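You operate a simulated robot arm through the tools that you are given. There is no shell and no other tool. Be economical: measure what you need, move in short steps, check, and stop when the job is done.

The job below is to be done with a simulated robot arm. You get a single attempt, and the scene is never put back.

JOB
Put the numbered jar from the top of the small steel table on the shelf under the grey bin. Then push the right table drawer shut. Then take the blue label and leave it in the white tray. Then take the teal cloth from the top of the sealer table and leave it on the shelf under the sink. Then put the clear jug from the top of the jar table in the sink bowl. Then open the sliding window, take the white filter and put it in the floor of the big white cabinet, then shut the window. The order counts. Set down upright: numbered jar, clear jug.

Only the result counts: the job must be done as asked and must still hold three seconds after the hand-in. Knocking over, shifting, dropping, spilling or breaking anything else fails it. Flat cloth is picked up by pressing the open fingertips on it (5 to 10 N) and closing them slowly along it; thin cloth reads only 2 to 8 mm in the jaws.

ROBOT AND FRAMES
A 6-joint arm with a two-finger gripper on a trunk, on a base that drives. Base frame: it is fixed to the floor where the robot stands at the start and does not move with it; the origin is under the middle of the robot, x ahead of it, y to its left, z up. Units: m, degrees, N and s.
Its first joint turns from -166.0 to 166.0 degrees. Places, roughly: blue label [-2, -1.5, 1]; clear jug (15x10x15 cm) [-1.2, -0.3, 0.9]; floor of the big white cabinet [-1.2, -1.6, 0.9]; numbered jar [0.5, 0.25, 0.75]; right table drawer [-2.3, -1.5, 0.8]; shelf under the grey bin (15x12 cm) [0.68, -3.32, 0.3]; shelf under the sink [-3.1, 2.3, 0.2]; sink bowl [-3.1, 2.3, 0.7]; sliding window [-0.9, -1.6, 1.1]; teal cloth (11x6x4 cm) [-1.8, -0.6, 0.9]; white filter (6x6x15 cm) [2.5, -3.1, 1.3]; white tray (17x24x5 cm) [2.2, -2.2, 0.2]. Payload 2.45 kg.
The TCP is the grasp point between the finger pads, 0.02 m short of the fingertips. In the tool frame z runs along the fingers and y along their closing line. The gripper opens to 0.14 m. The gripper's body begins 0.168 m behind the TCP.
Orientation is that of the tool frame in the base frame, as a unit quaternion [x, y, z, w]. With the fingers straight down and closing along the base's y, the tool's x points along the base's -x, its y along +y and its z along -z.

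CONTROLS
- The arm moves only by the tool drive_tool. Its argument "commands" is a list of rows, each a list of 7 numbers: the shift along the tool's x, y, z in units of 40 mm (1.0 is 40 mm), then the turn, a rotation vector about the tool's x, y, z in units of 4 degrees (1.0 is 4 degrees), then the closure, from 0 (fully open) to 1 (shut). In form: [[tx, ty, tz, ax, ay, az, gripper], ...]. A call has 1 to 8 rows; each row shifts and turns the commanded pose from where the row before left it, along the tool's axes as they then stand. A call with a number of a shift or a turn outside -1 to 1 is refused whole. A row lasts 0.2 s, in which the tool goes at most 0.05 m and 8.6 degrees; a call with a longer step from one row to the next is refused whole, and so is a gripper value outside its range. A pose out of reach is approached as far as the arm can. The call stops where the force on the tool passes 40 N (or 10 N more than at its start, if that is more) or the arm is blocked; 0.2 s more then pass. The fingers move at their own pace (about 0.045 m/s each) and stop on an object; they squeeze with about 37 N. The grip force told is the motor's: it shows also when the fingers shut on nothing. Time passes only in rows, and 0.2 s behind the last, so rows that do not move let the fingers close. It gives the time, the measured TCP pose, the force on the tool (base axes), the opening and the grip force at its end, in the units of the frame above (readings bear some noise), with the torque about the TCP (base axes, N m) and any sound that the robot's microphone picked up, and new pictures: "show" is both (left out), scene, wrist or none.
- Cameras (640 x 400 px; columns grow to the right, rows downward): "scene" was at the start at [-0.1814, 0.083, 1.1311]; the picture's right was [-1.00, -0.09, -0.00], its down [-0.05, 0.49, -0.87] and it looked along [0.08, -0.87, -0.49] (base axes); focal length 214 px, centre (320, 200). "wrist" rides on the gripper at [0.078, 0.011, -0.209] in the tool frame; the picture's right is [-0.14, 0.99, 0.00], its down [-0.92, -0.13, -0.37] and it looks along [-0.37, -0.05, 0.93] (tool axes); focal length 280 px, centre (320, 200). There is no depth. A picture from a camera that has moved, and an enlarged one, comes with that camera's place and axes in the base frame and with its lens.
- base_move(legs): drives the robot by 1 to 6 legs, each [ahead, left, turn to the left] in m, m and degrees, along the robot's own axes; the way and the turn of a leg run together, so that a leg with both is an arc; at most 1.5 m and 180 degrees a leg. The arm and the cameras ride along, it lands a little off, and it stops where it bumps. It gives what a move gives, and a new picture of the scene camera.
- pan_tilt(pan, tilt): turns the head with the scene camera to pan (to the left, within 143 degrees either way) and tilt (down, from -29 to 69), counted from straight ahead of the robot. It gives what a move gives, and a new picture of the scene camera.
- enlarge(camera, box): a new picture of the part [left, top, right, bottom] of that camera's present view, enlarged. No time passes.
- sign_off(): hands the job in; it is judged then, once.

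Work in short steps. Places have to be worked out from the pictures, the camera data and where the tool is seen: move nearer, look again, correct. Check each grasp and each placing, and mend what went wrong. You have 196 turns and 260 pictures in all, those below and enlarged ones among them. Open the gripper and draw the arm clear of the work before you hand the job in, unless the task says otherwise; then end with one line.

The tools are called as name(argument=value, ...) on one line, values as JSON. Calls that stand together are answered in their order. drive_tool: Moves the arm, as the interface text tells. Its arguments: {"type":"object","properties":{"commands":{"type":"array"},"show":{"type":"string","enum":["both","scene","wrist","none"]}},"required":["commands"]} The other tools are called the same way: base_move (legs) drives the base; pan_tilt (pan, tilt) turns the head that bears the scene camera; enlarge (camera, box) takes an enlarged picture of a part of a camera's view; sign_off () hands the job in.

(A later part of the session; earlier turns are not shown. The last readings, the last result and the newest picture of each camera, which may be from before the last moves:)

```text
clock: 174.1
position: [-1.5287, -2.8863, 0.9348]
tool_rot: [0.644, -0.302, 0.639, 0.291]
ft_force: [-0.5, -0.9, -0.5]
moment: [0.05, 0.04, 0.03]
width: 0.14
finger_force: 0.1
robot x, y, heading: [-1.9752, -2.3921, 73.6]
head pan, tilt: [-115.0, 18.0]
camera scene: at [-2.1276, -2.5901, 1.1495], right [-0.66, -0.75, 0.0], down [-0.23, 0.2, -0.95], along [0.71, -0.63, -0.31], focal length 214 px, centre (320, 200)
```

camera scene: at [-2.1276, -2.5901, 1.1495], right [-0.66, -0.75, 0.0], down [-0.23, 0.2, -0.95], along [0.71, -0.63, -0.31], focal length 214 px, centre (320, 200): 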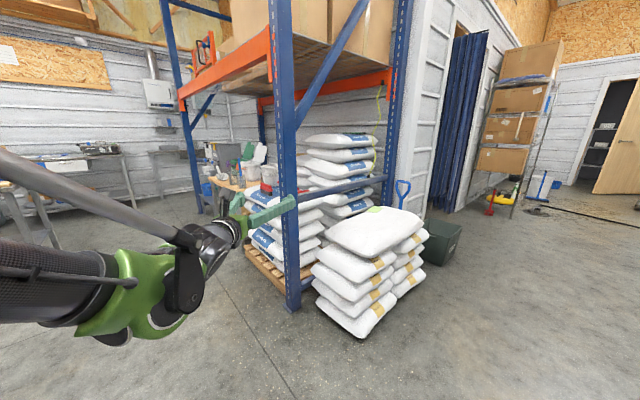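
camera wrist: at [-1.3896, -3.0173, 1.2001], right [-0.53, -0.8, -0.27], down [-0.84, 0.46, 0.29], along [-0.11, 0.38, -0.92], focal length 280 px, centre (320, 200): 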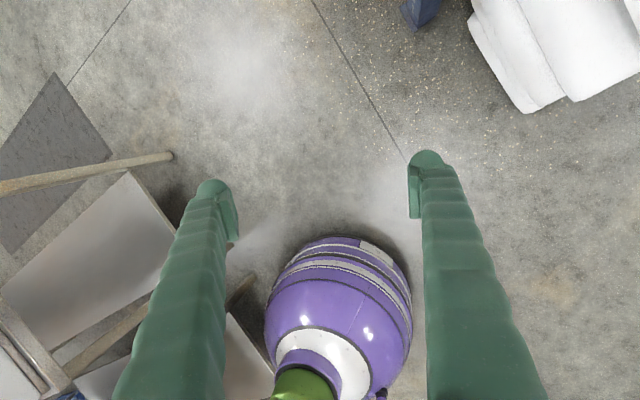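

The tool is horizontal and radial again. I shift to the proven start position (relative r 0.745, z 1.09), then pitch straight down.

drive_tool(commands=[[0.65, -0.38, 0.29, 0, 0, 0, 0], [0.65, -0.38, 0.29, 0, 0, 0, 0], [0.65, -0.38, 0.29, 0, 0, 0, 0], [0.65, -0.38, 0.29, 0, 0, 0, 0], [0.65, -0.38, 0.29, 0, 0, 0, 0], [0.65, -0.38, 0.29, 0, 0, 0, 0]], show="none")

drive_tool(commands=[[0, 0, 0, 0, -1, 0, 0], [0, 0, 0, 0, -1, 0, 0], [0, 0, 0, 0, -1, 0, 0], [0, 0, 0, 0, -1, 0, 0], [0, 0, 0, 0, -1, 0, 0], [0, 0, 0, 0, -1, 0, 0], [0, 0, 0, 0, -1, 0, 0], [0, 0, 0, 0, -1, 0, 0]], show="none")

drive_tool(commands=[[0, 0, 0, 0, -1, 0, 0], [0, 0, 0, 0, -1, 0, 0], [0, 0, 0, 0, -1, 0, 0], [0, 0, 0, 0, -1, 0, 0], [0, 0, 0, 0, -1, 0, 0], [0, 0, 0, 0, -1, 0, 0], [0, 0, 0, 0, -1, 0, 0], [0, 0, 0, 0, -1, 0, 0]], show="none")

```text
clock: 175.5
position: [-1.4202, -2.8824, 1.0828]
tool_rot: [0.64, -0.302, 0.641, 0.299]
ft_force: [0.6, -0.5, 0.1]
moment: [0.01, 0.01, 0.03]
width: 0.1402
finger_force: 0.0
out of reach, approached as far as the arm can: row 1
robot x, y, heading: [-1.9793, -2.3956, 73.5]
head pan, tilt: [-115.0, 18.0]
```

```text
clock: 177.3
position: [-1.4199, -2.8828, 1.0841]
tool_rot: [0.792, -0.372, 0.439, 0.204]
ft_force: [0.2, -0.1, 0.1]
moment: [-0.02, 0.01, 0.06]
width: 0.1398
finger_force: 0.0
robot x, y, heading: [-1.9743, -2.3969, 73.5]
head pan, tilt: [-115.0, 18.0]
```

```text
clock: 179.1
position: [-1.4204, -2.8831, 1.0835]
tool_rot: [0.882, -0.414, 0.204, 0.093]
ft_force: [-0.3, 1.1, -0.6]
moment: [0.01, -0.02, 0.0]
width: 0.1401
finger_force: 0.1
robot x, y, heading: [-1.9745, -2.3947, 73.7]
head pan, tilt: [-115.0, 18.0]
```

The pitch-down path works now. I finish it, then turn the robot right (through the free south-west) so the tool comes round to the north over the table.

drive_tool(commands=[[0, 0, 0, 0, -1, 0, 0], [0, 0, 0, 0, -1, 0, 0], [0, 0, 0, 0, -1, 0, 0], [0, 0, 0, 0, -1, 0, 0], [0, 0, 0, 0, -1, 0, 0], [0, 0, 0, 0, -1, 0, 0], [0, 0, 0, 0, -0.4, 0, 0]], show="none")

base_move(legs=[[0, 0, -115], [0, 0, -112]])

drive_tool(commands=[[0, 0, 0, 0, 0, 0, 0]], show="wrist")

```text
clock: 180.7
position: [-1.4193, -2.8825, 1.0836]
tool_rot: [0.903, -0.429, 0.003, 0.001]
ft_force: [-0.4, 0.6, 0.8]
moment: [-0.03, 0.0, 0.01]
width: 0.1402
finger_force: 0.1
robot x, y, heading: [-1.9773, -2.3945, 73.6]
head pan, tilt: [-115.0, 18.0]
```

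```text
clock: 190.6
position: [-1.9979, -1.653, 1.0837]
tool_rot: [0.755, 0.656, 0.003, -0.002]
ft_force: [0.7, -1.6, 0.5]
moment: [0.0, -0.03, -0.02]
width: 0.14
finger_force: 0.0
robot x, y, heading: [-1.9758, -2.3915, -153.8]
head pan, tilt: [-115.0, 18.0]
camera scene: at [-1.7302, -2.3742, 1.1495], right [1.0, 0.03, 0.0], down [0.01, -0.31, -0.95], along [-0.02, 0.95, -0.31], focal length 214 px, centre (320, 200)
```

scene: 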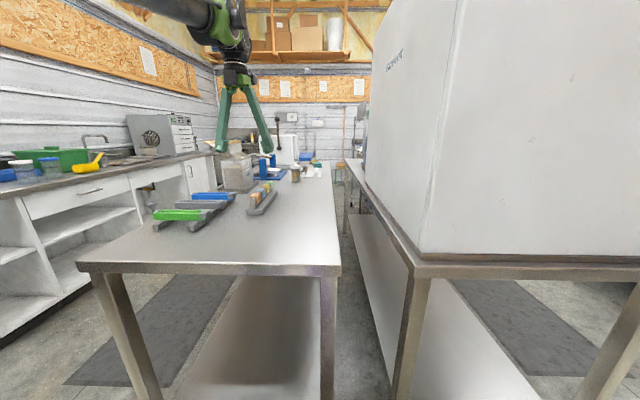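

```text
clock: 191.0
position: [-1.9982, -1.6541, 1.0832]
tool_rot: [0.754, 0.657, 0.002, -0.002]
ft_force: [-0.2, 0.3, -0.6]
moment: [0.01, 0.0, 0.0]
width: 0.1401
finger_force: 0.1
robot x, y, heading: [-1.9771, -2.3952, -153.5]
head pan, tilt: [-115.0, 18.0]
camera wrist: at [-1.9778, -1.5797, 1.2929], right [0.96, -0.27, 0.0], down [-0.25, -0.9, 0.36], along [-0.1, -0.35, -0.93], focal length 280 px, centre (320, 200)
```

wrist: 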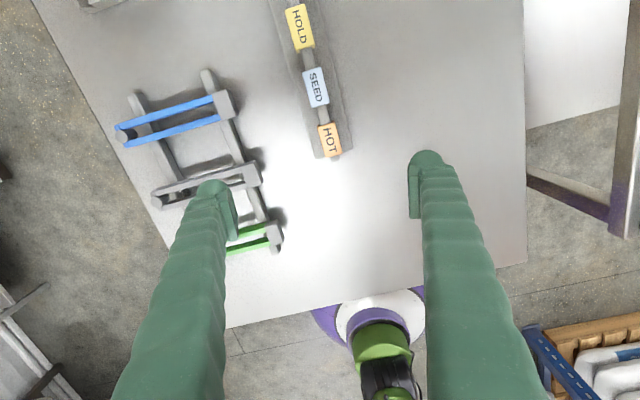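

The blue label lies at (−1.982, −1.574) with neighbours 7 cm apart along y. I align the closing line with x, lower and move over it.

drive_tool(commands=[[0, 0, 0.8, 0, 0, -1, 0], [0, 0, 0.8, 0, 0, -1, 0], [0.5, 0.1, 0.3, 0, 0, 0, 0], [0.5, 0.1, 0.3, 0, 0, 0, 0], [0.5, 0.1, 0, 0, 0, 0, 0], [0.5, 0.1, 0, 0, 0, 0, 0]], show="both")

```text
clock: 192.4
position: [-2.0577, -1.5777, 0.9965]
tool_rot: [0.727, 0.687, 0.013, 0.006]
ft_force: [-1.3, 0.9, 0.1]
moment: [0.02, -0.03, -0.01]
width: 0.14
finger_force: 0.0
out of reach, approached as far as the arm can: row 1, 2, 4, 5, 6
robot x, y, heading: [-1.9768, -2.3948, -153.4]
head pan, tilt: [-115.0, 18.0]
camera scene: at [-1.7302, -2.3743, 1.1495], right [1.0, 0.03, 0.0], down [0.01, -0.31, -0.95], along [-0.02, 0.95, -0.31], focal length 214 px, centre (320, 200)
camera wrist: at [-2.0483, -1.5036, 1.2067], right [0.98, -0.19, 0.02], down [-0.19, -0.92, 0.36], along [-0.05, -0.35, -0.93], focal length 280 px, centre (320, 200)
```

scene: 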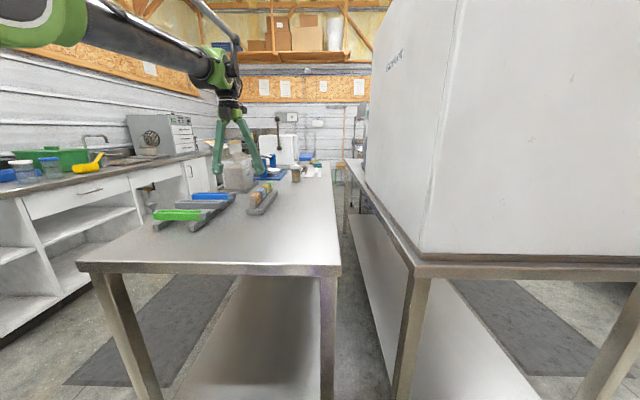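
wrist: 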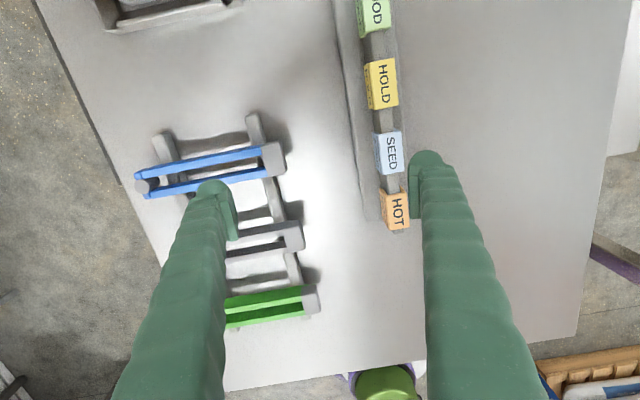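

The wrist yaw cannot go past the arm's own plane, which dragged the tool left. I turn the base 4° and shift it 0.13 m east so the aligned pose falls within range.

base_move(legs=[[0, 0, 4], [-0.118, 0.056, 0]])

drive_tool(commands=[[0, 0, 0, 0, 0, 0, 0]], show="wrist")

```text
clock: 194.2
position: [-1.9842, -1.5736, 0.9962]
tool_rot: [0.701, 0.713, 0.012, 0.005]
ft_force: [0.8, -0.1, 0.1]
moment: [-0.03, -0.01, -0.03]
width: 0.1403
finger_force: 0.1
robot x, y, heading: [-1.843, -2.3835, -149.2]
head pan, tilt: [-115.0, 18.0]
camera scene: at [-1.6013, -2.3443, 1.1495], right [1.0, 0.1, 0.0], down [0.03, -0.31, -0.95], along [-0.09, 0.95, -0.31], focal length 214 px, centre (320, 200)
```

scene: 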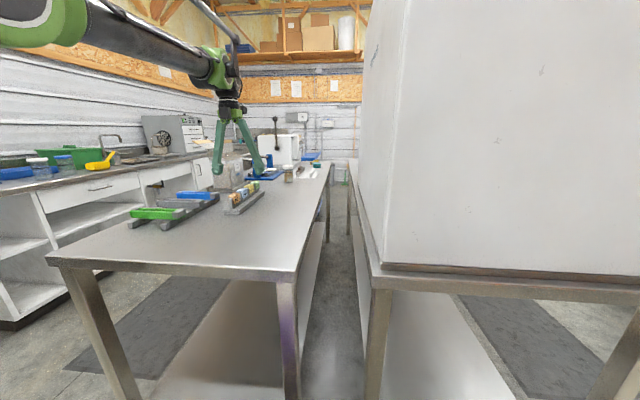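

```text
clock: 194.6
position: [-1.9847, -1.5742, 0.9958]
tool_rot: [0.701, 0.713, 0.012, 0.004]
ft_force: [0.2, 1.7, -0.5]
moment: [0.06, 0.01, 0.03]
width: 0.1398
finger_force: 0.1
robot x, y, heading: [-1.8447, -2.3843, -149.3]
head pan, tilt: [-115.0, 18.0]
camera wrist: at [-1.9811, -1.4987, 1.2065], right [0.99, -0.12, 0.02], down [-0.12, -0.93, 0.36], along [-0.02, -0.36, -0.93], focal length 280 px, centre (320, 200)
```

wrist: 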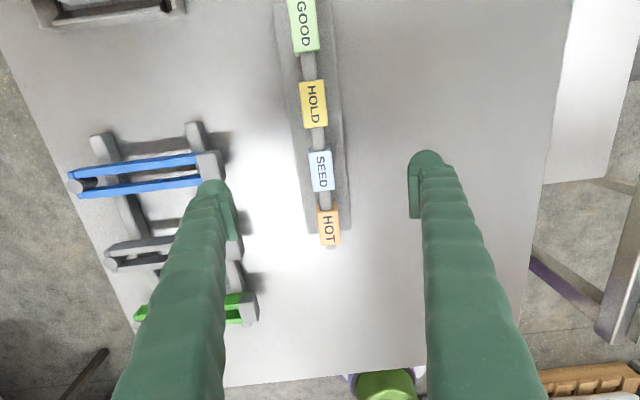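

enlarge(camera="wrist", box=[260, 100, 388, 260])

enlarge(camera="scene", box=[200, 150, 300, 220])

```text
2.50 times, centred on (324, 180) of wrist
camera zoom: at [-1.9811, -1.4987, 1.2065], right [0.99, -0.12, 0.02], down [-0.12, -0.93, 0.36], along [-0.02, -0.36, -0.93], focal length 701 px, centre (310, 250)
```

zoom: 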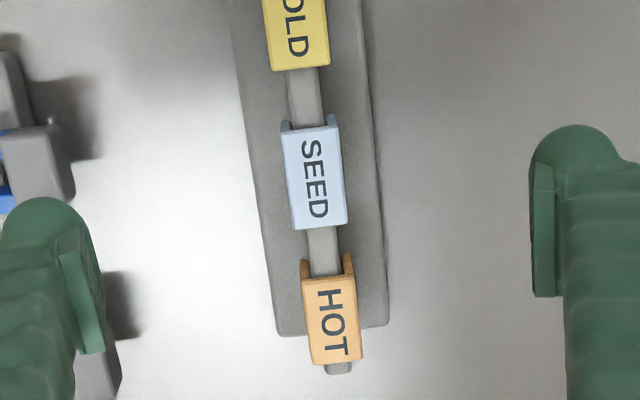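

```text
5.71 times, centred on (250, 185) of scene
camera zoom: at [-1.6013, -2.3443, 1.1495], right [1.0, 0.1, 0.0], down [0.03, -0.31, -0.95], along [-0.09, 0.95, -0.31], focal length 1226 px, centre (720, 286)
```

zoom: 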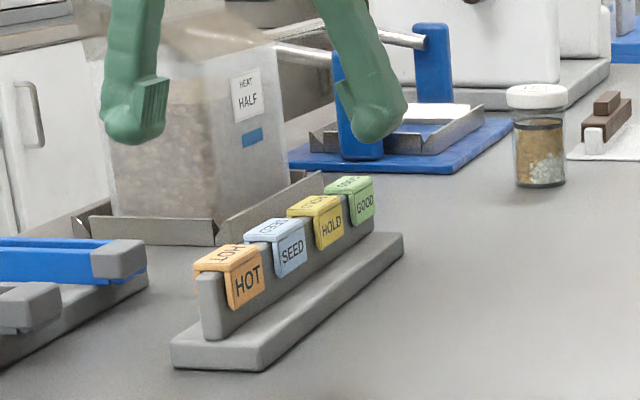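

The labels are saddle clips astride a rail; the blue one's top is at z≈0.93. I half-close the fingers, descend to z≈0.915 and grip across it.

drive_tool(commands=[[0, 0.08, 0, 0, 0, 0, 0.45], [0, 0, 0.6, 0, 0, 0, 0.45], [0, 0, 0.6, 0, 0, 0, 0.45], [0, 0, 0.6, 0, 0, 0, 0.45], [0, 0, 0.2, 0, 0, 0, 0.45]], show="wrist")

```text
clock: 195.8
position: [-1.9795, -1.5731, 0.9155]
tool_rot: [0.703, 0.711, 0.014, 0.005]
ft_force: [0.0, 0.6, -0.3]
moment: [-0.01, -0.02, 0.0]
width: 0.0768
finger_force: 0.1
robot x, y, heading: [-1.8447, -2.3821, -149.6]
head pan, tilt: [-115.0, 18.0]
camera wrist: at [-1.9766, -1.4983, 1.1261], right [0.99, -0.13, 0.02], down [-0.13, -0.93, 0.35], along [-0.02, -0.35, -0.93], focal length 280 px, centre (320, 200)
```

wrist: 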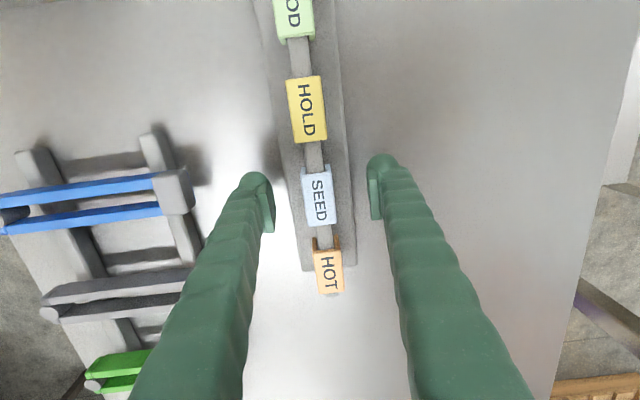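

The clip sits midway between the fingertips. I close and then lift straight up a little.

drive_tool(commands=[[0, 0, 0, 0, 0, 0, 0.8], [0, 0, 0, 0, 0, 0, 1], [0, 0, 0, 0, 0, 0, 1], [0, 0, 0, 0, 0, 0, 1]], show="none")

drive_tool(commands=[[0, 0, -0.4, 0, 0, 0, 1], [0, 0, -0.5, 0, 0, 0, 1], [0, 0, -0.5, 0, 0, 0, 1], [0, 0, -0.5, 0, 0, 0, 1]], show="wrist")

```text
clock: 196.8
position: [-1.98, -1.5744, 0.9167]
tool_rot: [0.703, 0.711, 0.013, 0.006]
ft_force: [0.1, -0.4, -0.7]
moment: [0.02, -0.03, -0.02]
width: 0.0216
finger_force: 24.4
robot x, y, heading: [-1.8454, -2.3844, -149.5]
head pan, tilt: [-115.0, 18.0]
```

```text
clock: 197.8
position: [-1.9815, -1.5735, 0.9927]
tool_rot: [0.703, 0.711, 0.012, 0.006]
ft_force: [0.9, 0.8, 0.6]
moment: [0.0, -0.01, 0.02]
width: 0.0202
finger_force: 37.4
robot x, y, heading: [-1.8481, -2.3843, -149.3]
head pan, tilt: [-115.0, 18.0]
camera wrist: at [-1.9782, -1.4985, 1.2026], right [0.99, -0.13, 0.02], down [-0.13, -0.93, 0.35], along [-0.02, -0.35, -0.93], focal length 280 px, centre (320, 200)
```

wrist: 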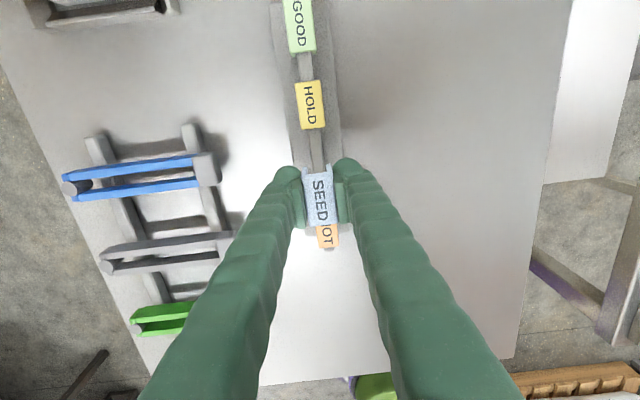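

The blue clip is held. I raise and retract, swing the arm west out of the way and drive east along y≈−2.5.

drive_tool(commands=[[-0.5, 0, -0.5, 0, 0, 0, 1], [-0.5, 0, -0.5, 0, 0, 0, 1], [-0.5, 0, -0.5, 0, 0, 0, 1], [-0.5, 0, -0.5, 0, 0, 0, 1]], show="none")

base_move(legs=[[0, 0, 90], [0.256, 0.197, 0], [0.74, 1.247, 0]])

pan_tilt(pan=45, tilt=20)

```text
clock: 198.8
position: [-1.981, -1.6552, 1.071]
tool_rot: [0.701, 0.713, 0.012, 0.005]
ft_force: [0.2, -0.1, -0.2]
moment: [-0.02, -0.02, 0.02]
width: 0.0199
finger_force: 37.5
robot x, y, heading: [-1.8429, -2.3827, -149.6]
head pan, tilt: [-115.0, 18.0]
```

```text
clock: 211.6
position: [-0.8175, -2.6259, 1.0706]
tool_rot: [-0.015, 1.0, 0.013, -0.006]
ft_force: [0.7, 0.9, -0.6]
moment: [0.01, 0.03, 0.0]
width: 0.0199
finger_force: 37.5
robot x, y, heading: [-0.0922, -2.482, -58.9]
head pan, tilt: [-115.0, 18.0]
camera scene: at [-0.1341, -2.2389, 1.1495], right [-0.11, 0.99, 0.0], down [0.31, 0.03, -0.95], along [-0.95, -0.11, -0.31], focal length 214 px, centre (320, 200)
```

scene: 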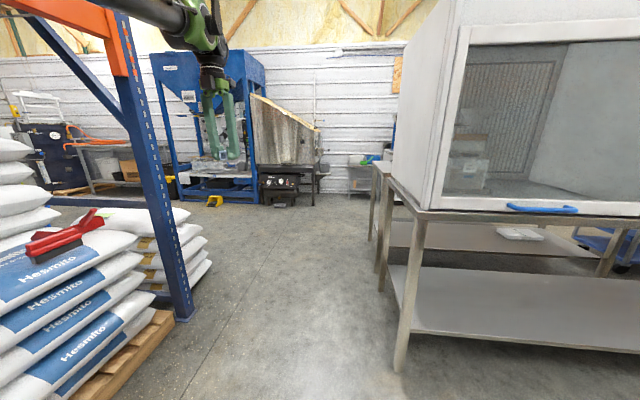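

```text
clock: 214.0
position: [-0.8159, -2.6268, 1.0713]
tool_rot: [-0.015, 1.0, 0.012, -0.005]
ft_force: [-0.1, 0.3, -0.7]
moment: [0.02, 0.0, -0.03]
width: 0.0201
finger_force: 36.7
robot x, y, heading: [-0.0936, -2.4773, -58.7]
head pan, tilt: [45.0, 20.0]
camera scene: at [0.0492, -2.2505, 1.1463], right [-0.24, -0.97, 0.0], down [-0.33, 0.08, -0.94], along [0.91, -0.22, -0.34], focal length 214 px, centre (320, 200)
```

scene: 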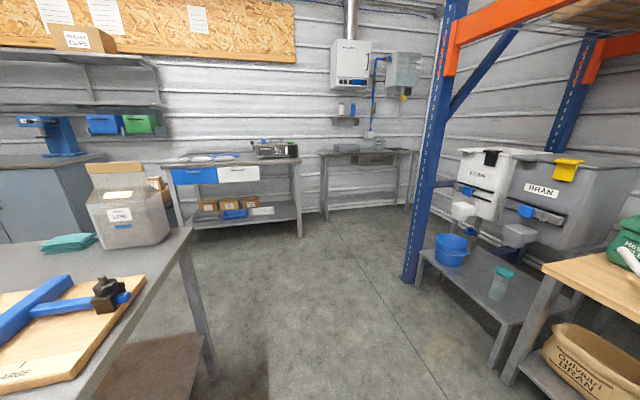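

The table at the east wall has a lower shelf with boxes and trays. I zoom in on it.

enlarge(camera="scene", box=[150, 120, 310, 250])

enlarge(camera="scene", box=[310, 40, 430, 160])

```text
3.08 times, centred on (230, 185) of scene
camera zoom: at [0.0492, -2.2505, 1.1463], right [-0.24, -0.97, 0.0], down [-0.33, 0.08, -0.94], along [0.91, -0.22, -0.34], focal length 660 px, centre (597, 246)
```

zoom: 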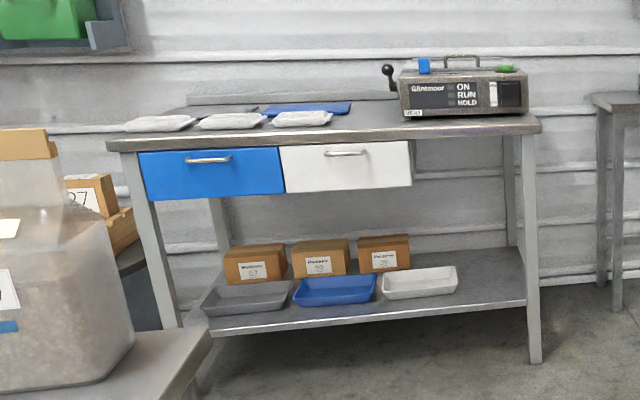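

```text
3.33 times, centred on (370, 100) of scene
camera zoom: at [0.0492, -2.2505, 1.1463], right [-0.24, -0.97, 0.0], down [-0.33, 0.08, -0.94], along [0.91, -0.22, -0.34], focal length 715 px, centre (153, 533)
```

zoom: 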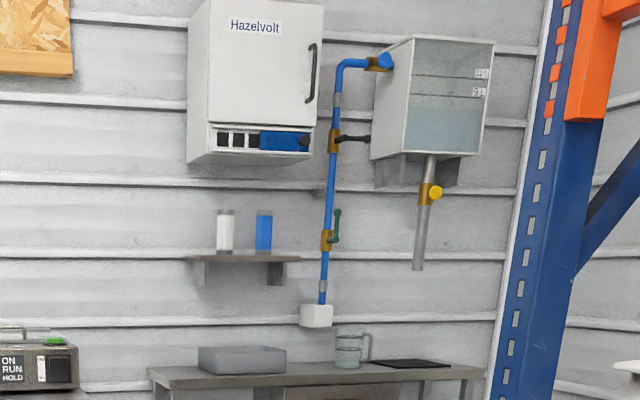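

The white tray sits at about (2.24, −2.15) on that table's lower shelf, under the top, so I need a horizontal tool. I pitch the tool up here in the open.

drive_tool(commands=[[0, 0, 0, 0, 1, 0, 1], [0, 0, 0, 0, 1, 0, 1], [0, 0, 0, 0, 1, 0, 1], [0, 0, 0, 0, 1, 0, 1], [0, 0, 0, 0, 1, 0, 1], [0, 0, 0, 0, 1, 0, 1], [0, 0, 0, 0, 1, 0, 1], [0, 0, 0, 0, 1, 0, 1]], show="none")

drive_tool(commands=[[0, 0, 0, 0, 1, 0, 1], [0, 0, 0, 0, 1, 0, 1], [0, 0, 0, 0, 1, 0, 1], [0, 0, 0, 0, 1, 0, 1], [0, 0, 0, 0, 1, 0, 1], [0, 0, 0, 0, 1, 0, 1], [0, 0, 0, 0, 1, 0, 1], [0, 0, 0, 0, 1, 0, 1]], show="none")

drive_tool(commands=[[0, 0, 0, 0, 1, 0, 1], [0, 0, 0, 0, 1, 0, 1], [0, 0, 0, 0, 1, 0, 1], [0, 0, 0, 0, 1, 0, 1], [0, 0, 0, 0, 1, 0, 1], [0, 0, 0, 0, 1, 0, 1], [0, 0, 0, 0, 0.5, 0, 1]], show="none")

```text
clock: 215.8
position: [-0.8165, -2.6259, 1.0708]
tool_rot: [-0.018, 0.959, 0.007, -0.282]
ft_force: [-0.3, -0.6, 0.4]
moment: [0.01, -0.05, -0.01]
width: 0.02
finger_force: 37.8
robot x, y, heading: [-0.0898, -2.4803, -58.3]
head pan, tilt: [45.0, 20.0]
```

```text
clock: 217.6
position: [-0.8166, -2.6267, 1.072]
tool_rot: [-0.02, 0.845, 0.001, -0.535]
ft_force: [-0.3, -0.1, -0.4]
moment: [0.01, 0.0, -0.02]
width: 0.0195
finger_force: 37.0
robot x, y, heading: [-0.0927, -2.4812, -58.5]
head pan, tilt: [45.0, 20.0]
```

```text
clock: 219.2
position: [-0.8157, -2.626, 1.0705]
tool_rot: [0.018, -0.703, 0.002, 0.711]
ft_force: [-0.1, -0.3, 1.0]
moment: [-0.02, -0.04, -0.04]
width: 0.0202
finger_force: 37.0
robot x, y, heading: [-0.0914, -2.4773, -58.7]
head pan, tilt: [45.0, 20.0]
```

Tool is horizontal, pointing west. I turn it round to the east via the clear north side and drive toward the table.

base_move(legs=[[0, 0, -91], [0, 0, -90.6], [-0.309, -0.906, 0]])

pan_tilt(pan=-100, tilt=25)

```text
clock: 231.9
position: [1.5753, -2.1633, 1.0708]
tool_rot: [0.703, 0.012, 0.711, 0.004]
ft_force: [0.7, -0.2, 0.0]
moment: [0.0, 0.0, -0.01]
width: 0.0199
finger_force: 36.8
robot x, y, heading: [0.8452, -2.2957, 120.4]
head pan, tilt: [45.0, 20.0]
camera scene: at [0.7033, -2.526, 1.1463], right [0.25, 0.97, 0.0], down [0.33, -0.09, -0.94], along [-0.91, 0.24, -0.34], focal length 214 px, centre (320, 200)
```

scene: 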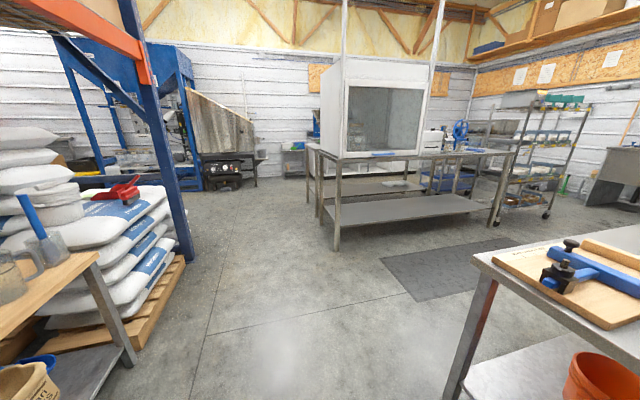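

```text
clock: 234.2
position: [1.5743, -2.1624, 1.0711]
tool_rot: [0.703, 0.012, 0.711, 0.005]
ft_force: [-0.4, 0.2, -1.0]
moment: [0.04, -0.01, -0.01]
width: 0.02
finger_force: 36.7
robot x, y, heading: [0.848, -2.2974, 120.2]
head pan, tilt: [-100.0, 25.0]
camera scene: at [0.8797, -2.5176, 1.1382], right [0.35, -0.94, 0.0], down [-0.4, -0.15, -0.91], along [0.85, 0.32, -0.42], focal length 214 px, centre (320, 200)
```

scene: 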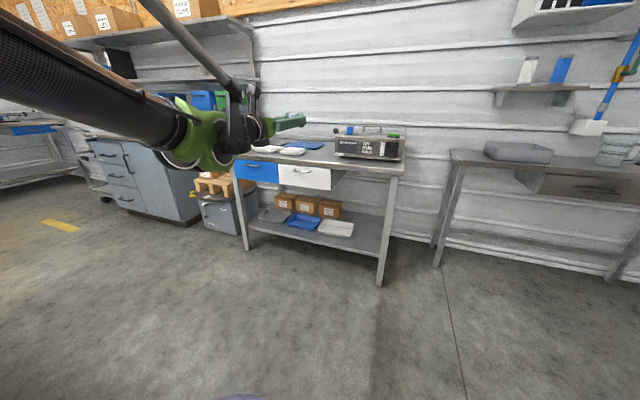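

The table front is at x≈2.03 and the tray centre at about (2.21, −2.15), shelf z≈0.24. I back 0.1 m, then extend while lowering in front of the table.

base_move(legs=[[0.05, 0.086, 0]])

drive_tool(commands=[[-0.8, 0, 0.6, 0, 0, 0, 1], [-0.8, 0, 0.6, 0, 0, 0, 1], [-0.8, 0, 0.6, 0, 0, 0, 1], [-0.8, 0, 0.6, 0, 0, 0, 1], [-0.8, 0, 0.6, 0, 0, 0, 1], [-0.8, 0, 0.6, 0, 0, 0, 1], [-0.8, 0, 0.6, 0, 0, 0, 1], [-0.8, 0, 0.6, 0, 0, 0, 1]], show="none")

drive_tool(commands=[[-0.8, 0, 0.6, 0, 0, 0, 1], [-0.8, 0, 0.6, 0, 0, 0, 1], [-0.8, 0, 0.6, 0, 0, 0, 1], [-0.8, 0, 0.6, 0, 0, 0, 1], [-0.8, 0, 0.6, 0, 0, 0, 1], [-0.8, 0, 0.6, 0, 0, 0, 1], [-0.8, 0, 0.6, 0, 0, 0, 1], [-0.8, 0, 0.2, 0, 0, 0, 1]], show="none")

drive_tool(commands=[[-0.9, 0, 0, 0, 0, 0, 1], [-0.9, 0, 0, 0, 0, 0, 1], [-0.9, 0, 0, 0, 0, 0, 1], [-0.9, 0, 0, 0, 0, 0, 1]], show="both")

```text
clock: 235.4
position: [1.4752, -2.1622, 1.071]
tool_rot: [0.703, 0.012, 0.711, 0.005]
ft_force: [-0.6, 0.4, 0.2]
moment: [-0.02, -0.02, -0.01]
width: 0.02
finger_force: 36.7
robot x, y, heading: [0.7453, -2.2968, 120.1]
head pan, tilt: [-100.0, 25.0]
camera scene: at [0.7803, -2.5179, 1.1382], right [0.35, -0.94, 0.0], down [-0.4, -0.15, -0.91], along [0.85, 0.32, -0.42], focal length 214 px, centre (320, 200)
```

scene: 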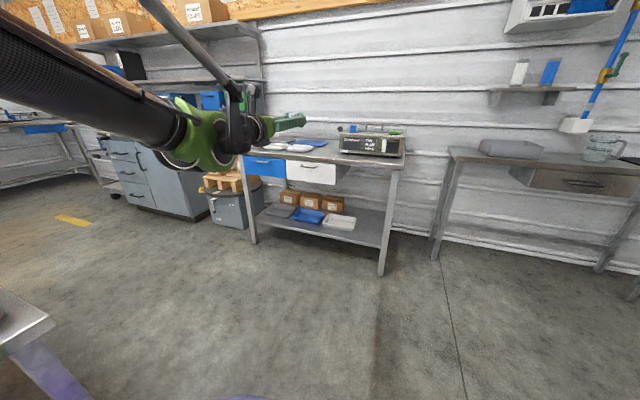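

```text
clock: 237.2
position: [1.67, -2.1661, 0.8177]
tool_rot: [0.703, 0.013, 0.711, 0.004]
ft_force: [-0.4, -0.4, -0.1]
moment: [0.02, -0.02, -0.01]
width: 0.0199
finger_force: 37.1
robot x, y, heading: [0.7484, -2.2971, 120.1]
head pan, tilt: [-100.0, 25.0]
```

```text
clock: 239.0
position: [1.85, -2.1717, 0.5627]
tool_rot: [0.703, 0.012, 0.711, 0.005]
ft_force: [0.5, 0.8, -0.2]
moment: [-0.01, -0.02, 0.02]
width: 0.0199
finger_force: 37.1
robot x, y, heading: [0.7475, -2.2971, 120.3]
head pan, tilt: [-100.0, 25.0]
```

```text
clock: 240.0
position: [1.8509, -2.1755, 0.4205]
tool_rot: [0.703, 0.012, 0.711, 0.005]
ft_force: [0.7, 0.5, -0.7]
moment: [-0.02, 0.0, 0.0]
width: 0.02
finger_force: 36.8
robot x, y, heading: [0.7477, -2.2954, 120.2]
head pan, tilt: [-100.0, 25.0]
camera scene: at [0.7807, -2.5179, 1.1382], right [0.35, -0.94, 0.0], down [-0.4, -0.15, -0.91], along [0.85, 0.32, -0.42], focal length 214 px, centre (320, 200)
camera wrist: at [1.6409, -2.1868, 0.496], right [0.01, -0.99, -0.11], down [-0.36, 0.1, -0.93], along [0.93, 0.05, -0.36], focal length 280 px, centre (320, 200)
```

scene: 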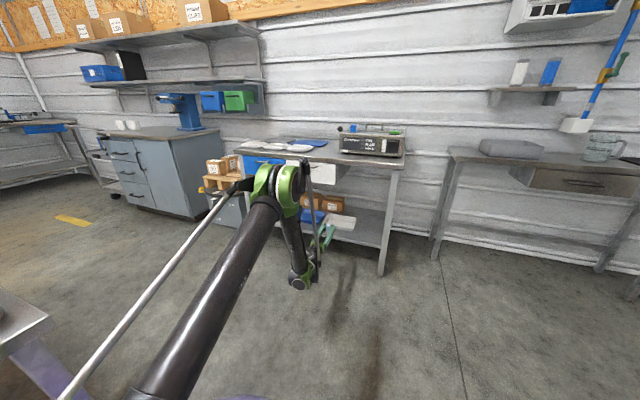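
wrist: 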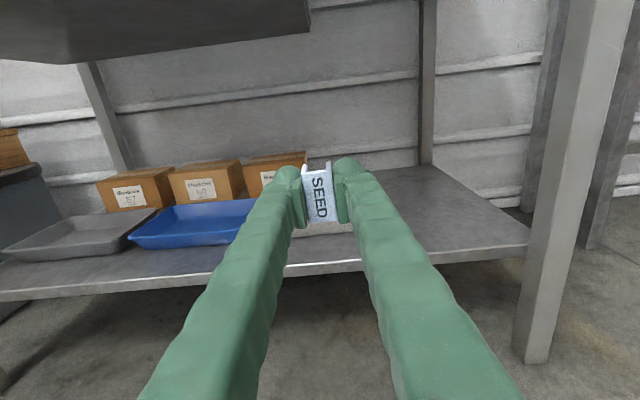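

The white tray is hidden behind the fingers; I zoom the scene camera to pin it down.

enlarge(camera="scene", box=[250, 180, 400, 290])

```text
3.64 times, centred on (325, 235) of scene
camera zoom: at [0.7807, -2.5179, 1.1382], right [0.35, -0.94, 0.0], down [-0.4, -0.15, -0.91], along [0.85, 0.32, -0.42], focal length 780 px, centre (302, 73)
```

zoom: 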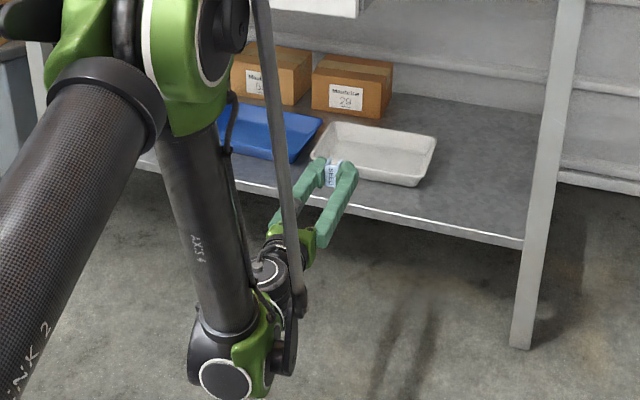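

The tray spans x 2.13–2.31, y −2.26…−2.02 (centre 2.22, −2.14). I drive in 0.30 m at z 0.42, which clears shelf and drawers.

base_move(legs=[[-0.122, -0.276, 0]])

drive_tool(commands=[[0, 0, 0.5, 0, -1, 0, 1], [0, 0, 0.5, 0, -1, 0, 1], [0, 0, 0.4, 0, -1, 0, 1], [0, 0, 0.4, 0, -1, 0, 1], [0, 0, 0.4, 0, -1, 0, 1]], show="both")

```text
clock: 242.0
position: [2.1509, -2.14, 0.4214]
tool_rot: [0.703, 0.011, 0.711, 0.005]
ft_force: [-0.7, 0.1, -0.3]
moment: [0.03, -0.01, 0.01]
width: 0.0199
finger_force: 37.0
robot x, y, heading: [1.0493, -2.2631, 120.6]
head pan, tilt: [-100.0, 25.0]
camera scene: at [1.0803, -2.4841, 1.1382], right [0.35, -0.94, 0.0], down [-0.4, -0.15, -0.91], along [0.85, 0.32, -0.42], focal length 214 px, centre (320, 200)
```

scene: 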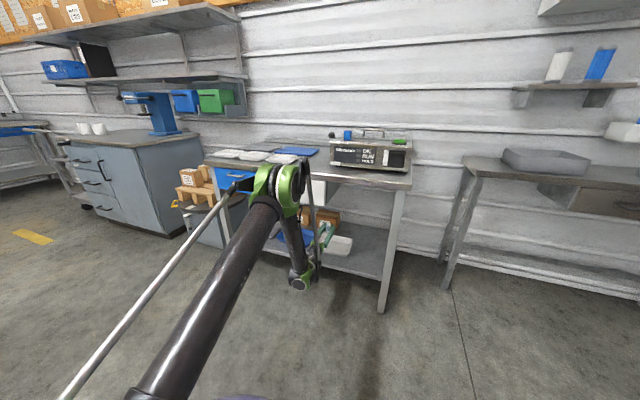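

```text
clock: 243.2
position: [2.2368, -2.1382, 0.4102]
tool_rot: [0.816, 0.013, 0.578, 0.007]
ft_force: [-0.4, 0.4, -0.7]
moment: [0.01, -0.01, 0.02]
width: 0.0198
finger_force: 36.8
robot x, y, heading: [1.0459, -2.2632, 120.4]
head pan, tilt: [-100.0, 25.0]
camera scene: at [1.0803, -2.4841, 1.1382], right [0.35, -0.94, 0.0], down [-0.4, -0.15, -0.91], along [0.85, 0.32, -0.42], focal length 214 px, centre (320, 200)
camera wrist: at [2.0661, -2.1483, 0.5534], right [-0.03, -0.99, -0.1], down [-0.66, 0.1, -0.75], along [0.75, 0.04, -0.65], focal length 280 px, centre (320, 200)
```

scene: 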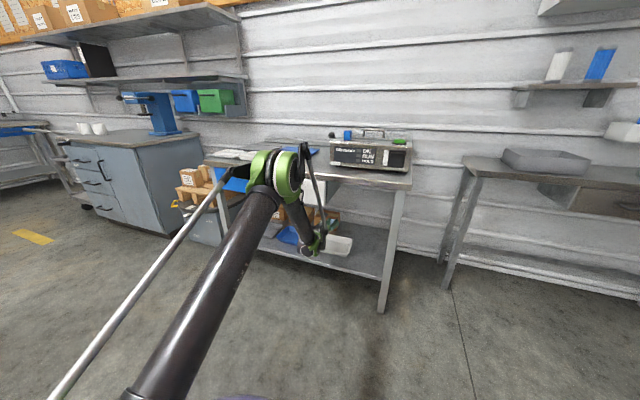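
wrist: 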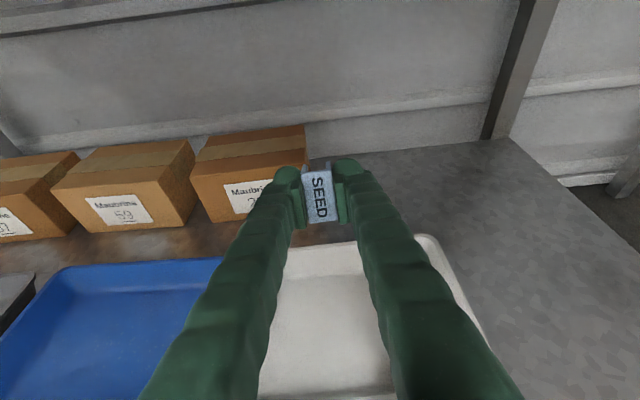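

The tilted view confirms the tray (back rim x≈2.30). I lower vertically to z≈0.28 over the tray's middle.

drive_tool(commands=[[-0.8, 0, 0.18, 0, 0, 0, 1], [-0.8, 0, 0.18, 0, 0, 0, 1], [-0.8, 0, 0.18, 0, 0, 0, 1], [-0.6, 0, 0.18, 0, 0, 0, 1]], show="wrist")

```text
clock: 244.2
position: [2.2244, -2.1422, 0.2872]
tool_rot: [0.816, 0.013, 0.578, 0.005]
ft_force: [-0.7, 0.1, -0.4]
moment: [0.0, -0.04, -0.03]
width: 0.0199
finger_force: 37.4
robot x, y, heading: [1.0509, -2.2662, 120.4]
head pan, tilt: [-100.0, 25.0]
camera wrist: at [2.0532, -2.1524, 0.43], right [-0.03, -0.99, -0.11], down [-0.65, 0.1, -0.75], along [0.76, 0.04, -0.65], focal length 280 px, centre (320, 200)
```

wrist: 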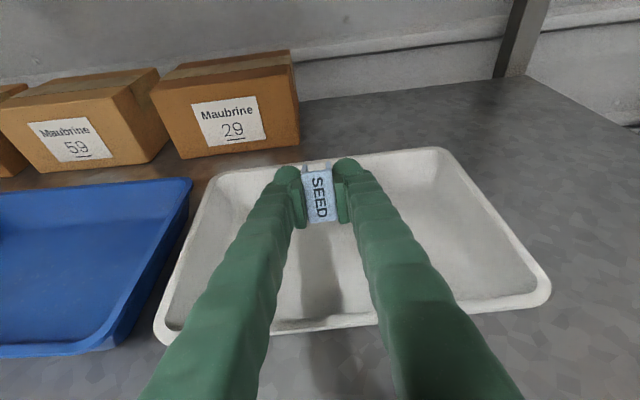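

The label is well inside the tray outline. I go 12 mm lower and release it.

drive_tool(commands=[[-0.28, 0, 0.1, 0, 0, 0, 1], [0, 0, 0, 0, 0, 0, 0.8], [0, 0, 0, 0, 0, 0, 0.6], [0, 0, 0, 0, 0, 0, 0.6], [0, 0, 0, 0, 0, 0, 0.6], [0.7, 0, -0.25, 0, 0, 0, 0.6], [0.9, 0, -0.3, 0, 0, 0, 0.6], [0.9, 0, -0.3, 0, 0, 0, 0.6]], show="wrist")

```text
clock: 246.0
position: [2.2254, -2.1392, 0.3809]
tool_rot: [0.816, 0.013, 0.578, 0.006]
ft_force: [0.5, -0.2, -0.1]
moment: [-0.02, 0.04, -0.01]
width: 0.0563
finger_force: 0.1
robot x, y, heading: [1.0502, -2.2638, 120.5]
head pan, tilt: [-100.0, 25.0]
camera wrist: at [2.0539, -2.1499, 0.5245], right [-0.03, -0.99, -0.11], down [-0.65, 0.1, -0.75], along [0.76, 0.04, -0.65], focal length 280 px, centre (320, 200)
```

wrist: 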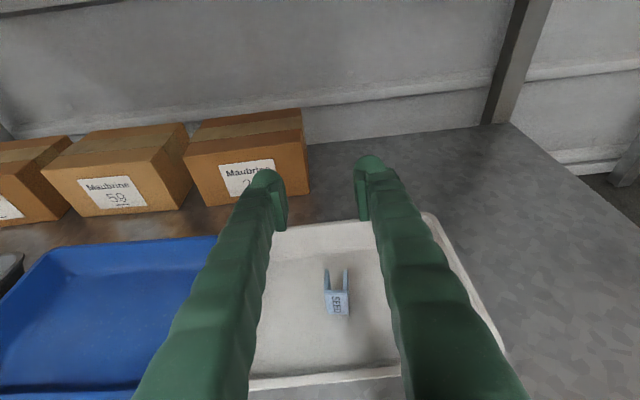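

The blue label lies in the white tray. Next is the teal cloth: I back out of the table and fold the arm to travel height.

base_move(legs=[[0.178, 0.302, 0]])

drive_tool(commands=[[0.777, 0, -0.8, 0, 0, 0, 0], [0.777, 0, -0.8, 0, 0, 0, 0], [0.777, 0, -0.8, 0, 0, 0, 0], [0.777, 0, -0.8, 0, 0, 0, 0], [0.777, 0, -0.8, 0, 0, 0, 0], [0.777, 0, -0.8, 0, 0, 0, 0], [0.777, 0, -0.8, 0, 0, 0, 0], [0.777, 0, -0.8, 0, 0, 0, 0]], show="none")

drive_tool(commands=[[0.777, 0, -0.8, 0, 0, 0, 0], [0.777, 0, -0.8, 0, 0, 0, 0], [0.777, 0, -0.8, 0, 0, 0, 0], [0.777, 0, -0.8, 0, 0, 0, 0], [0.777, 0, -0.8, 0, 0, 0, 0], [0.777, 0, -0.8, 0, 0, 0, 0], [0.777, 0, -0.8, 0, 0, 0, 0], [0.777, 0, -0.8, 0, 0, 0, 0]], show="none")

```text
clock: 248.3
position: [1.8761, -2.1366, 0.3803]
tool_rot: [0.816, 0.012, 0.578, 0.006]
ft_force: [-0.4, -0.3, -0.4]
moment: [0.02, -0.02, -0.01]
width: 0.056
finger_force: 0.1
robot x, y, heading: [0.6992, -2.2572, 120.4]
head pan, tilt: [-100.0, 25.0]
camera scene: at [0.7311, -2.4821, 1.1382], right [0.35, -0.94, 0.0], down [-0.4, -0.15, -0.91], along [0.85, 0.32, -0.42], focal length 214 px, centre (320, 200)
```

scene: 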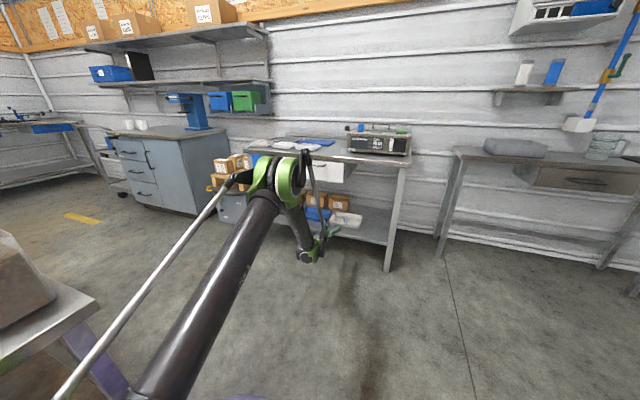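

```text
clock: 250.1
position: [1.7165, -2.1306, 0.702]
tool_rot: [0.816, 0.011, 0.578, 0.007]
ft_force: [-0.6, -0.4, 0.3]
moment: [0.02, 0.0, 0.03]
width: 0.1402
finger_force: 0.1
robot x, y, heading: [0.6969, -2.2534, 120.3]
head pan, tilt: [-100.0, 25.0]
```

```text
clock: 251.9
position: [1.5598, -2.1276, 1.0199]
tool_rot: [0.815, 0.012, 0.579, 0.006]
ft_force: [0.1, -0.6, -0.5]
moment: [-0.02, 0.07, 0.01]
width: 0.1399
finger_force: 0.2
robot x, y, heading: [0.7022, -2.259, 120.5]
head pan, tilt: [-100.0, 25.0]
```

I retract slightly and pitch the tool straight down here, in the open, for the cloth pick.

drive_tool(commands=[[0.066, 0, -0.755, 0, 0, 0, 0], [0.066, 0, -0.755, 0, 0, 0, 0], [0.066, 0, -0.755, 0, 0, 0, 0], [0.066, 0, -0.755, 0, 0, 0, 0], [0, 0, 0, 0, -1, 0, 0], [0, 0, 0, 0, -1, 0, 0], [0, 0, 0, 0, -1, 0, 0], [0, 0, 0, 0, -1, 0, 0]], show="none")

drive_tool(commands=[[0, 0, 0, 0, -1, 0, 0], [0, 0, 0, 0, -1, 0, 0], [0, 0, 0, 0, -1, 0, 0], [0, 0, 0, 0, -1, 0, 0], [0, 0, 0, 0, -1, 0, 0], [0, 0, 0, 0, -1, 0, 0], [0, 0, 0, 0, -1, 0, 0], [0, 0, 0, 0, -1, 0, 0]], show="none")

drive_tool(commands=[[0, 0, 0, 0, -1, 0, 0], [0, 0, 0, 0, -1, 0, 0], [0, 0, 0, 0, -1, 0, 0], [0, 0, 0, 0, -1, 0, 0], [0, 0, 0, 0, -1, 0, 0], [0, 0, 0, 0, -0.6, 0, 0]], show="none")

```text
clock: 253.7
position: [1.4471, -2.1266, 1.0699]
tool_rot: [0.888, 0.011, 0.459, 0.008]
ft_force: [0.2, -0.3, -0.4]
moment: [-0.01, 0.0, 0.03]
width: 0.1401
finger_force: 0.1
robot x, y, heading: [0.6977, -2.2615, 120.2]
head pan, tilt: [-100.0, 25.0]
```

```text
clock: 255.5
position: [1.448, -2.1265, 1.0702]
tool_rot: [0.981, 0.008, 0.196, 0.011]
ft_force: [-0.5, -0.5, 0.6]
moment: [0.04, -0.03, 0.0]
width: 0.1402
finger_force: 0.1
robot x, y, heading: [0.7003, -2.2608, 120.6]
head pan, tilt: [-100.0, 25.0]
```

```text
clock: 256.9
position: [1.4484, -2.126, 1.0695]
tool_rot: [1.0, 0.006, 0.001, 0.012]
ft_force: [0.4, 0.0, -0.6]
moment: [0.04, -0.01, -0.03]
width: 0.1399
finger_force: 0.1
robot x, y, heading: [0.699, -2.2602, 120.2]
head pan, tilt: [-100.0, 25.0]
```

Now I travel west and into the west aisle with the arm pointing north, then look at the table's north end.

base_move(legs=[[0.179, 0.706, 0], [0.704, 1.21, 0], [0.704, 1.21, 0], [0, 0, 90], [-0.65, -1.126, 0]])

pan_tilt(pan=-143, tilt=18)

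```text
clock: 283.9
position: [-2.9685, -0.4831, 1.0713]
tool_rot: [0.696, 0.717, 0.01, 0.008]
ft_force: [1.2, -0.3, 0.3]
moment: [0.01, 0.03, 0.01]
width: 0.1399
finger_force: 0.0
robot x, y, heading: [-2.8243, -1.2304, -148.7]
head pan, tilt: [-100.0, 25.0]
camera scene: at [-2.6007, -1.1951, 1.1382], right [0.93, 0.37, 0.0], down [0.15, -0.39, -0.91], along [-0.33, 0.84, -0.42], focal length 214 px, centre (320, 200)
```

scene: 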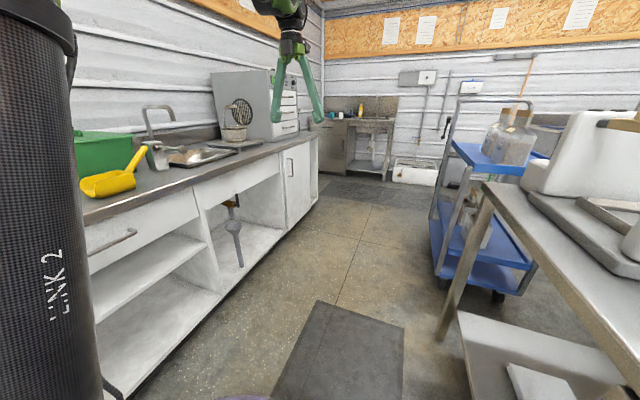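

```text
clock: 285.1
position: [-2.969, -0.4822, 1.0698]
tool_rot: [0.695, 0.719, 0.01, 0.008]
ft_force: [0.0, 0.1, -0.8]
moment: [-0.04, -0.01, -0.03]
width: 0.1397
finger_force: 0.0
robot x, y, heading: [-2.8177, -1.236, -148.2]
head pan, tilt: [-143.0, 18.0]
camera scene: at [-2.5328, -1.194, 1.1495], right [0.93, -0.37, 0.0], down [-0.11, -0.29, -0.95], along [0.35, 0.89, -0.31], focal length 214 px, centre (320, 200)
```

scene: 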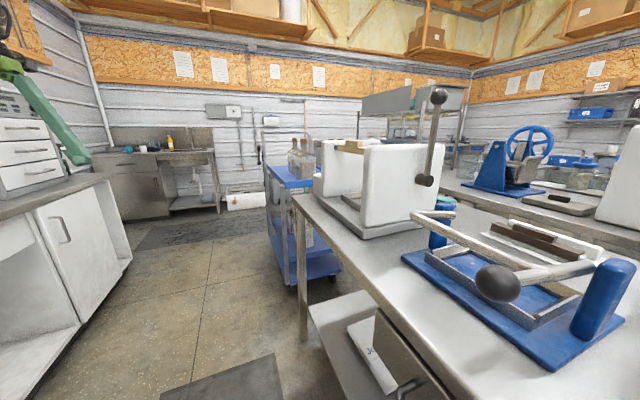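

The teal cloth shows behind the white press at about (−1.82, −0.65). I zoom in on its surroundings.

enlarge(camera="scene", box=[340, 90, 560, 260])

```text
2.35 times, centred on (450, 175) of scene
camera zoom: at [-2.5328, -1.194, 1.1495], right [0.93, -0.37, 0.0], down [-0.11, -0.29, -0.95], along [0.35, 0.89, -0.31], focal length 505 px, centre (14, 259)
```

zoom: 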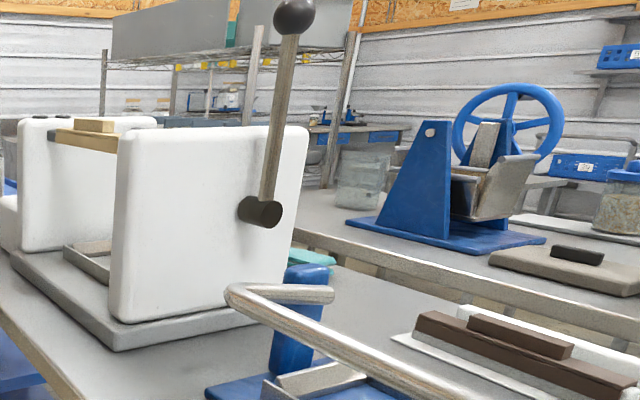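

The cloth lies behind the press; its lever reaches z≈1.25, so I plan to come round the press's north side. I retract high (r≈0.5, z≈1.2), turn the arm to the east here, and go north in the aisle.

drive_tool(commands=[[-0.8, 0, -0.45, 0, 0, 0, 0], [-0.8, 0, -0.45, 0, 0, 0, 0], [-0.8, 0, -0.45, 0, 0, 0, 0], [-0.8, 0, -0.45, 0, 0, 0, 0], [-0.8, 0, -0.45, 0, 0, 0, 0], [-0.8, 0, -0.45, 0, 0, 0, 0], [-0.8, 0, -0.45, 0, 0, 0, 0], [-0.8, 0, -0.45, 0, 0, 0, 0]], show="none")

base_move(legs=[[0, 0, -96], [0.837, -0.405, 0]])

pan_tilt(pan=-110, tilt=20)

```text
clock: 286.9
position: [-2.965, -0.7384, 1.2117]
tool_rot: [0.696, 0.718, 0.01, 0.007]
ft_force: [0.7, 0.7, 0.5]
moment: [-0.08, 0.0, 0.04]
width: 0.1401
finger_force: 0.0
robot x, y, heading: [-2.8201, -1.2279, -148.6]
head pan, tilt: [-143.0, 18.0]
```

```text
clock: 295.8
position: [-2.3183, -0.21, 1.2128]
tool_rot: [0.999, -0.037, 0.001, 0.012]
ft_force: [1.0, 0.0, 0.1]
moment: [-0.02, 0.03, -0.01]
width: 0.1402
finger_force: 0.0
robot x, y, heading: [-2.8203, -0.3037, 115.6]
head pan, tilt: [-143.0, 18.0]
camera scene: at [-2.8139, -0.5932, 1.1495], right [-0.46, -0.89, 0.0], down [-0.27, 0.14, -0.95], along [0.84, -0.44, -0.31], focal length 214 px, centre (320, 200)
```

scene: 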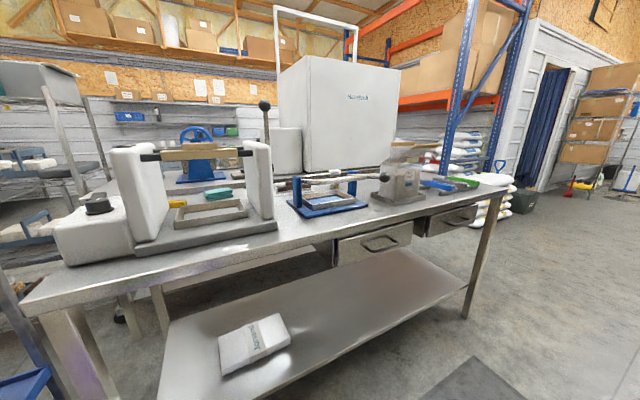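

```text
clock: 296.7
position: [-2.3178, -0.2101, 1.212]
tool_rot: [0.999, -0.037, 0.001, 0.012]
ft_force: [-1.0, 0.5, 0.5]
moment: [-0.01, 0.0, 0.0]
width: 0.1401
finger_force: 0.0
robot x, y, heading: [-2.8177, -0.3041, 115.5]
head pan, tilt: [-110.0, 20.0]
camera scene: at [-2.8041, -0.5412, 1.1463], right [0.1, -1.0, 0.0], down [-0.34, -0.03, -0.94], along [0.94, 0.09, -0.34], focal length 214 px, centre (320, 200)
```

scene: 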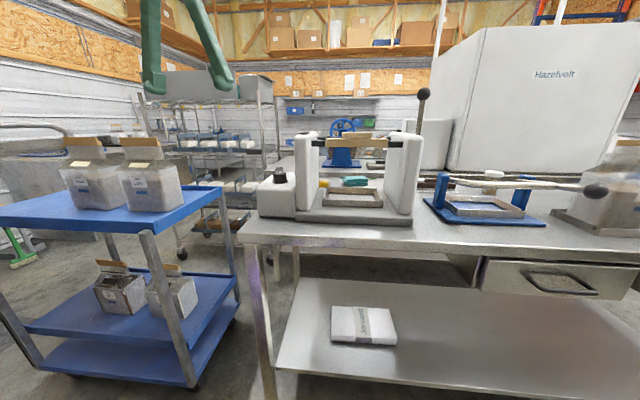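

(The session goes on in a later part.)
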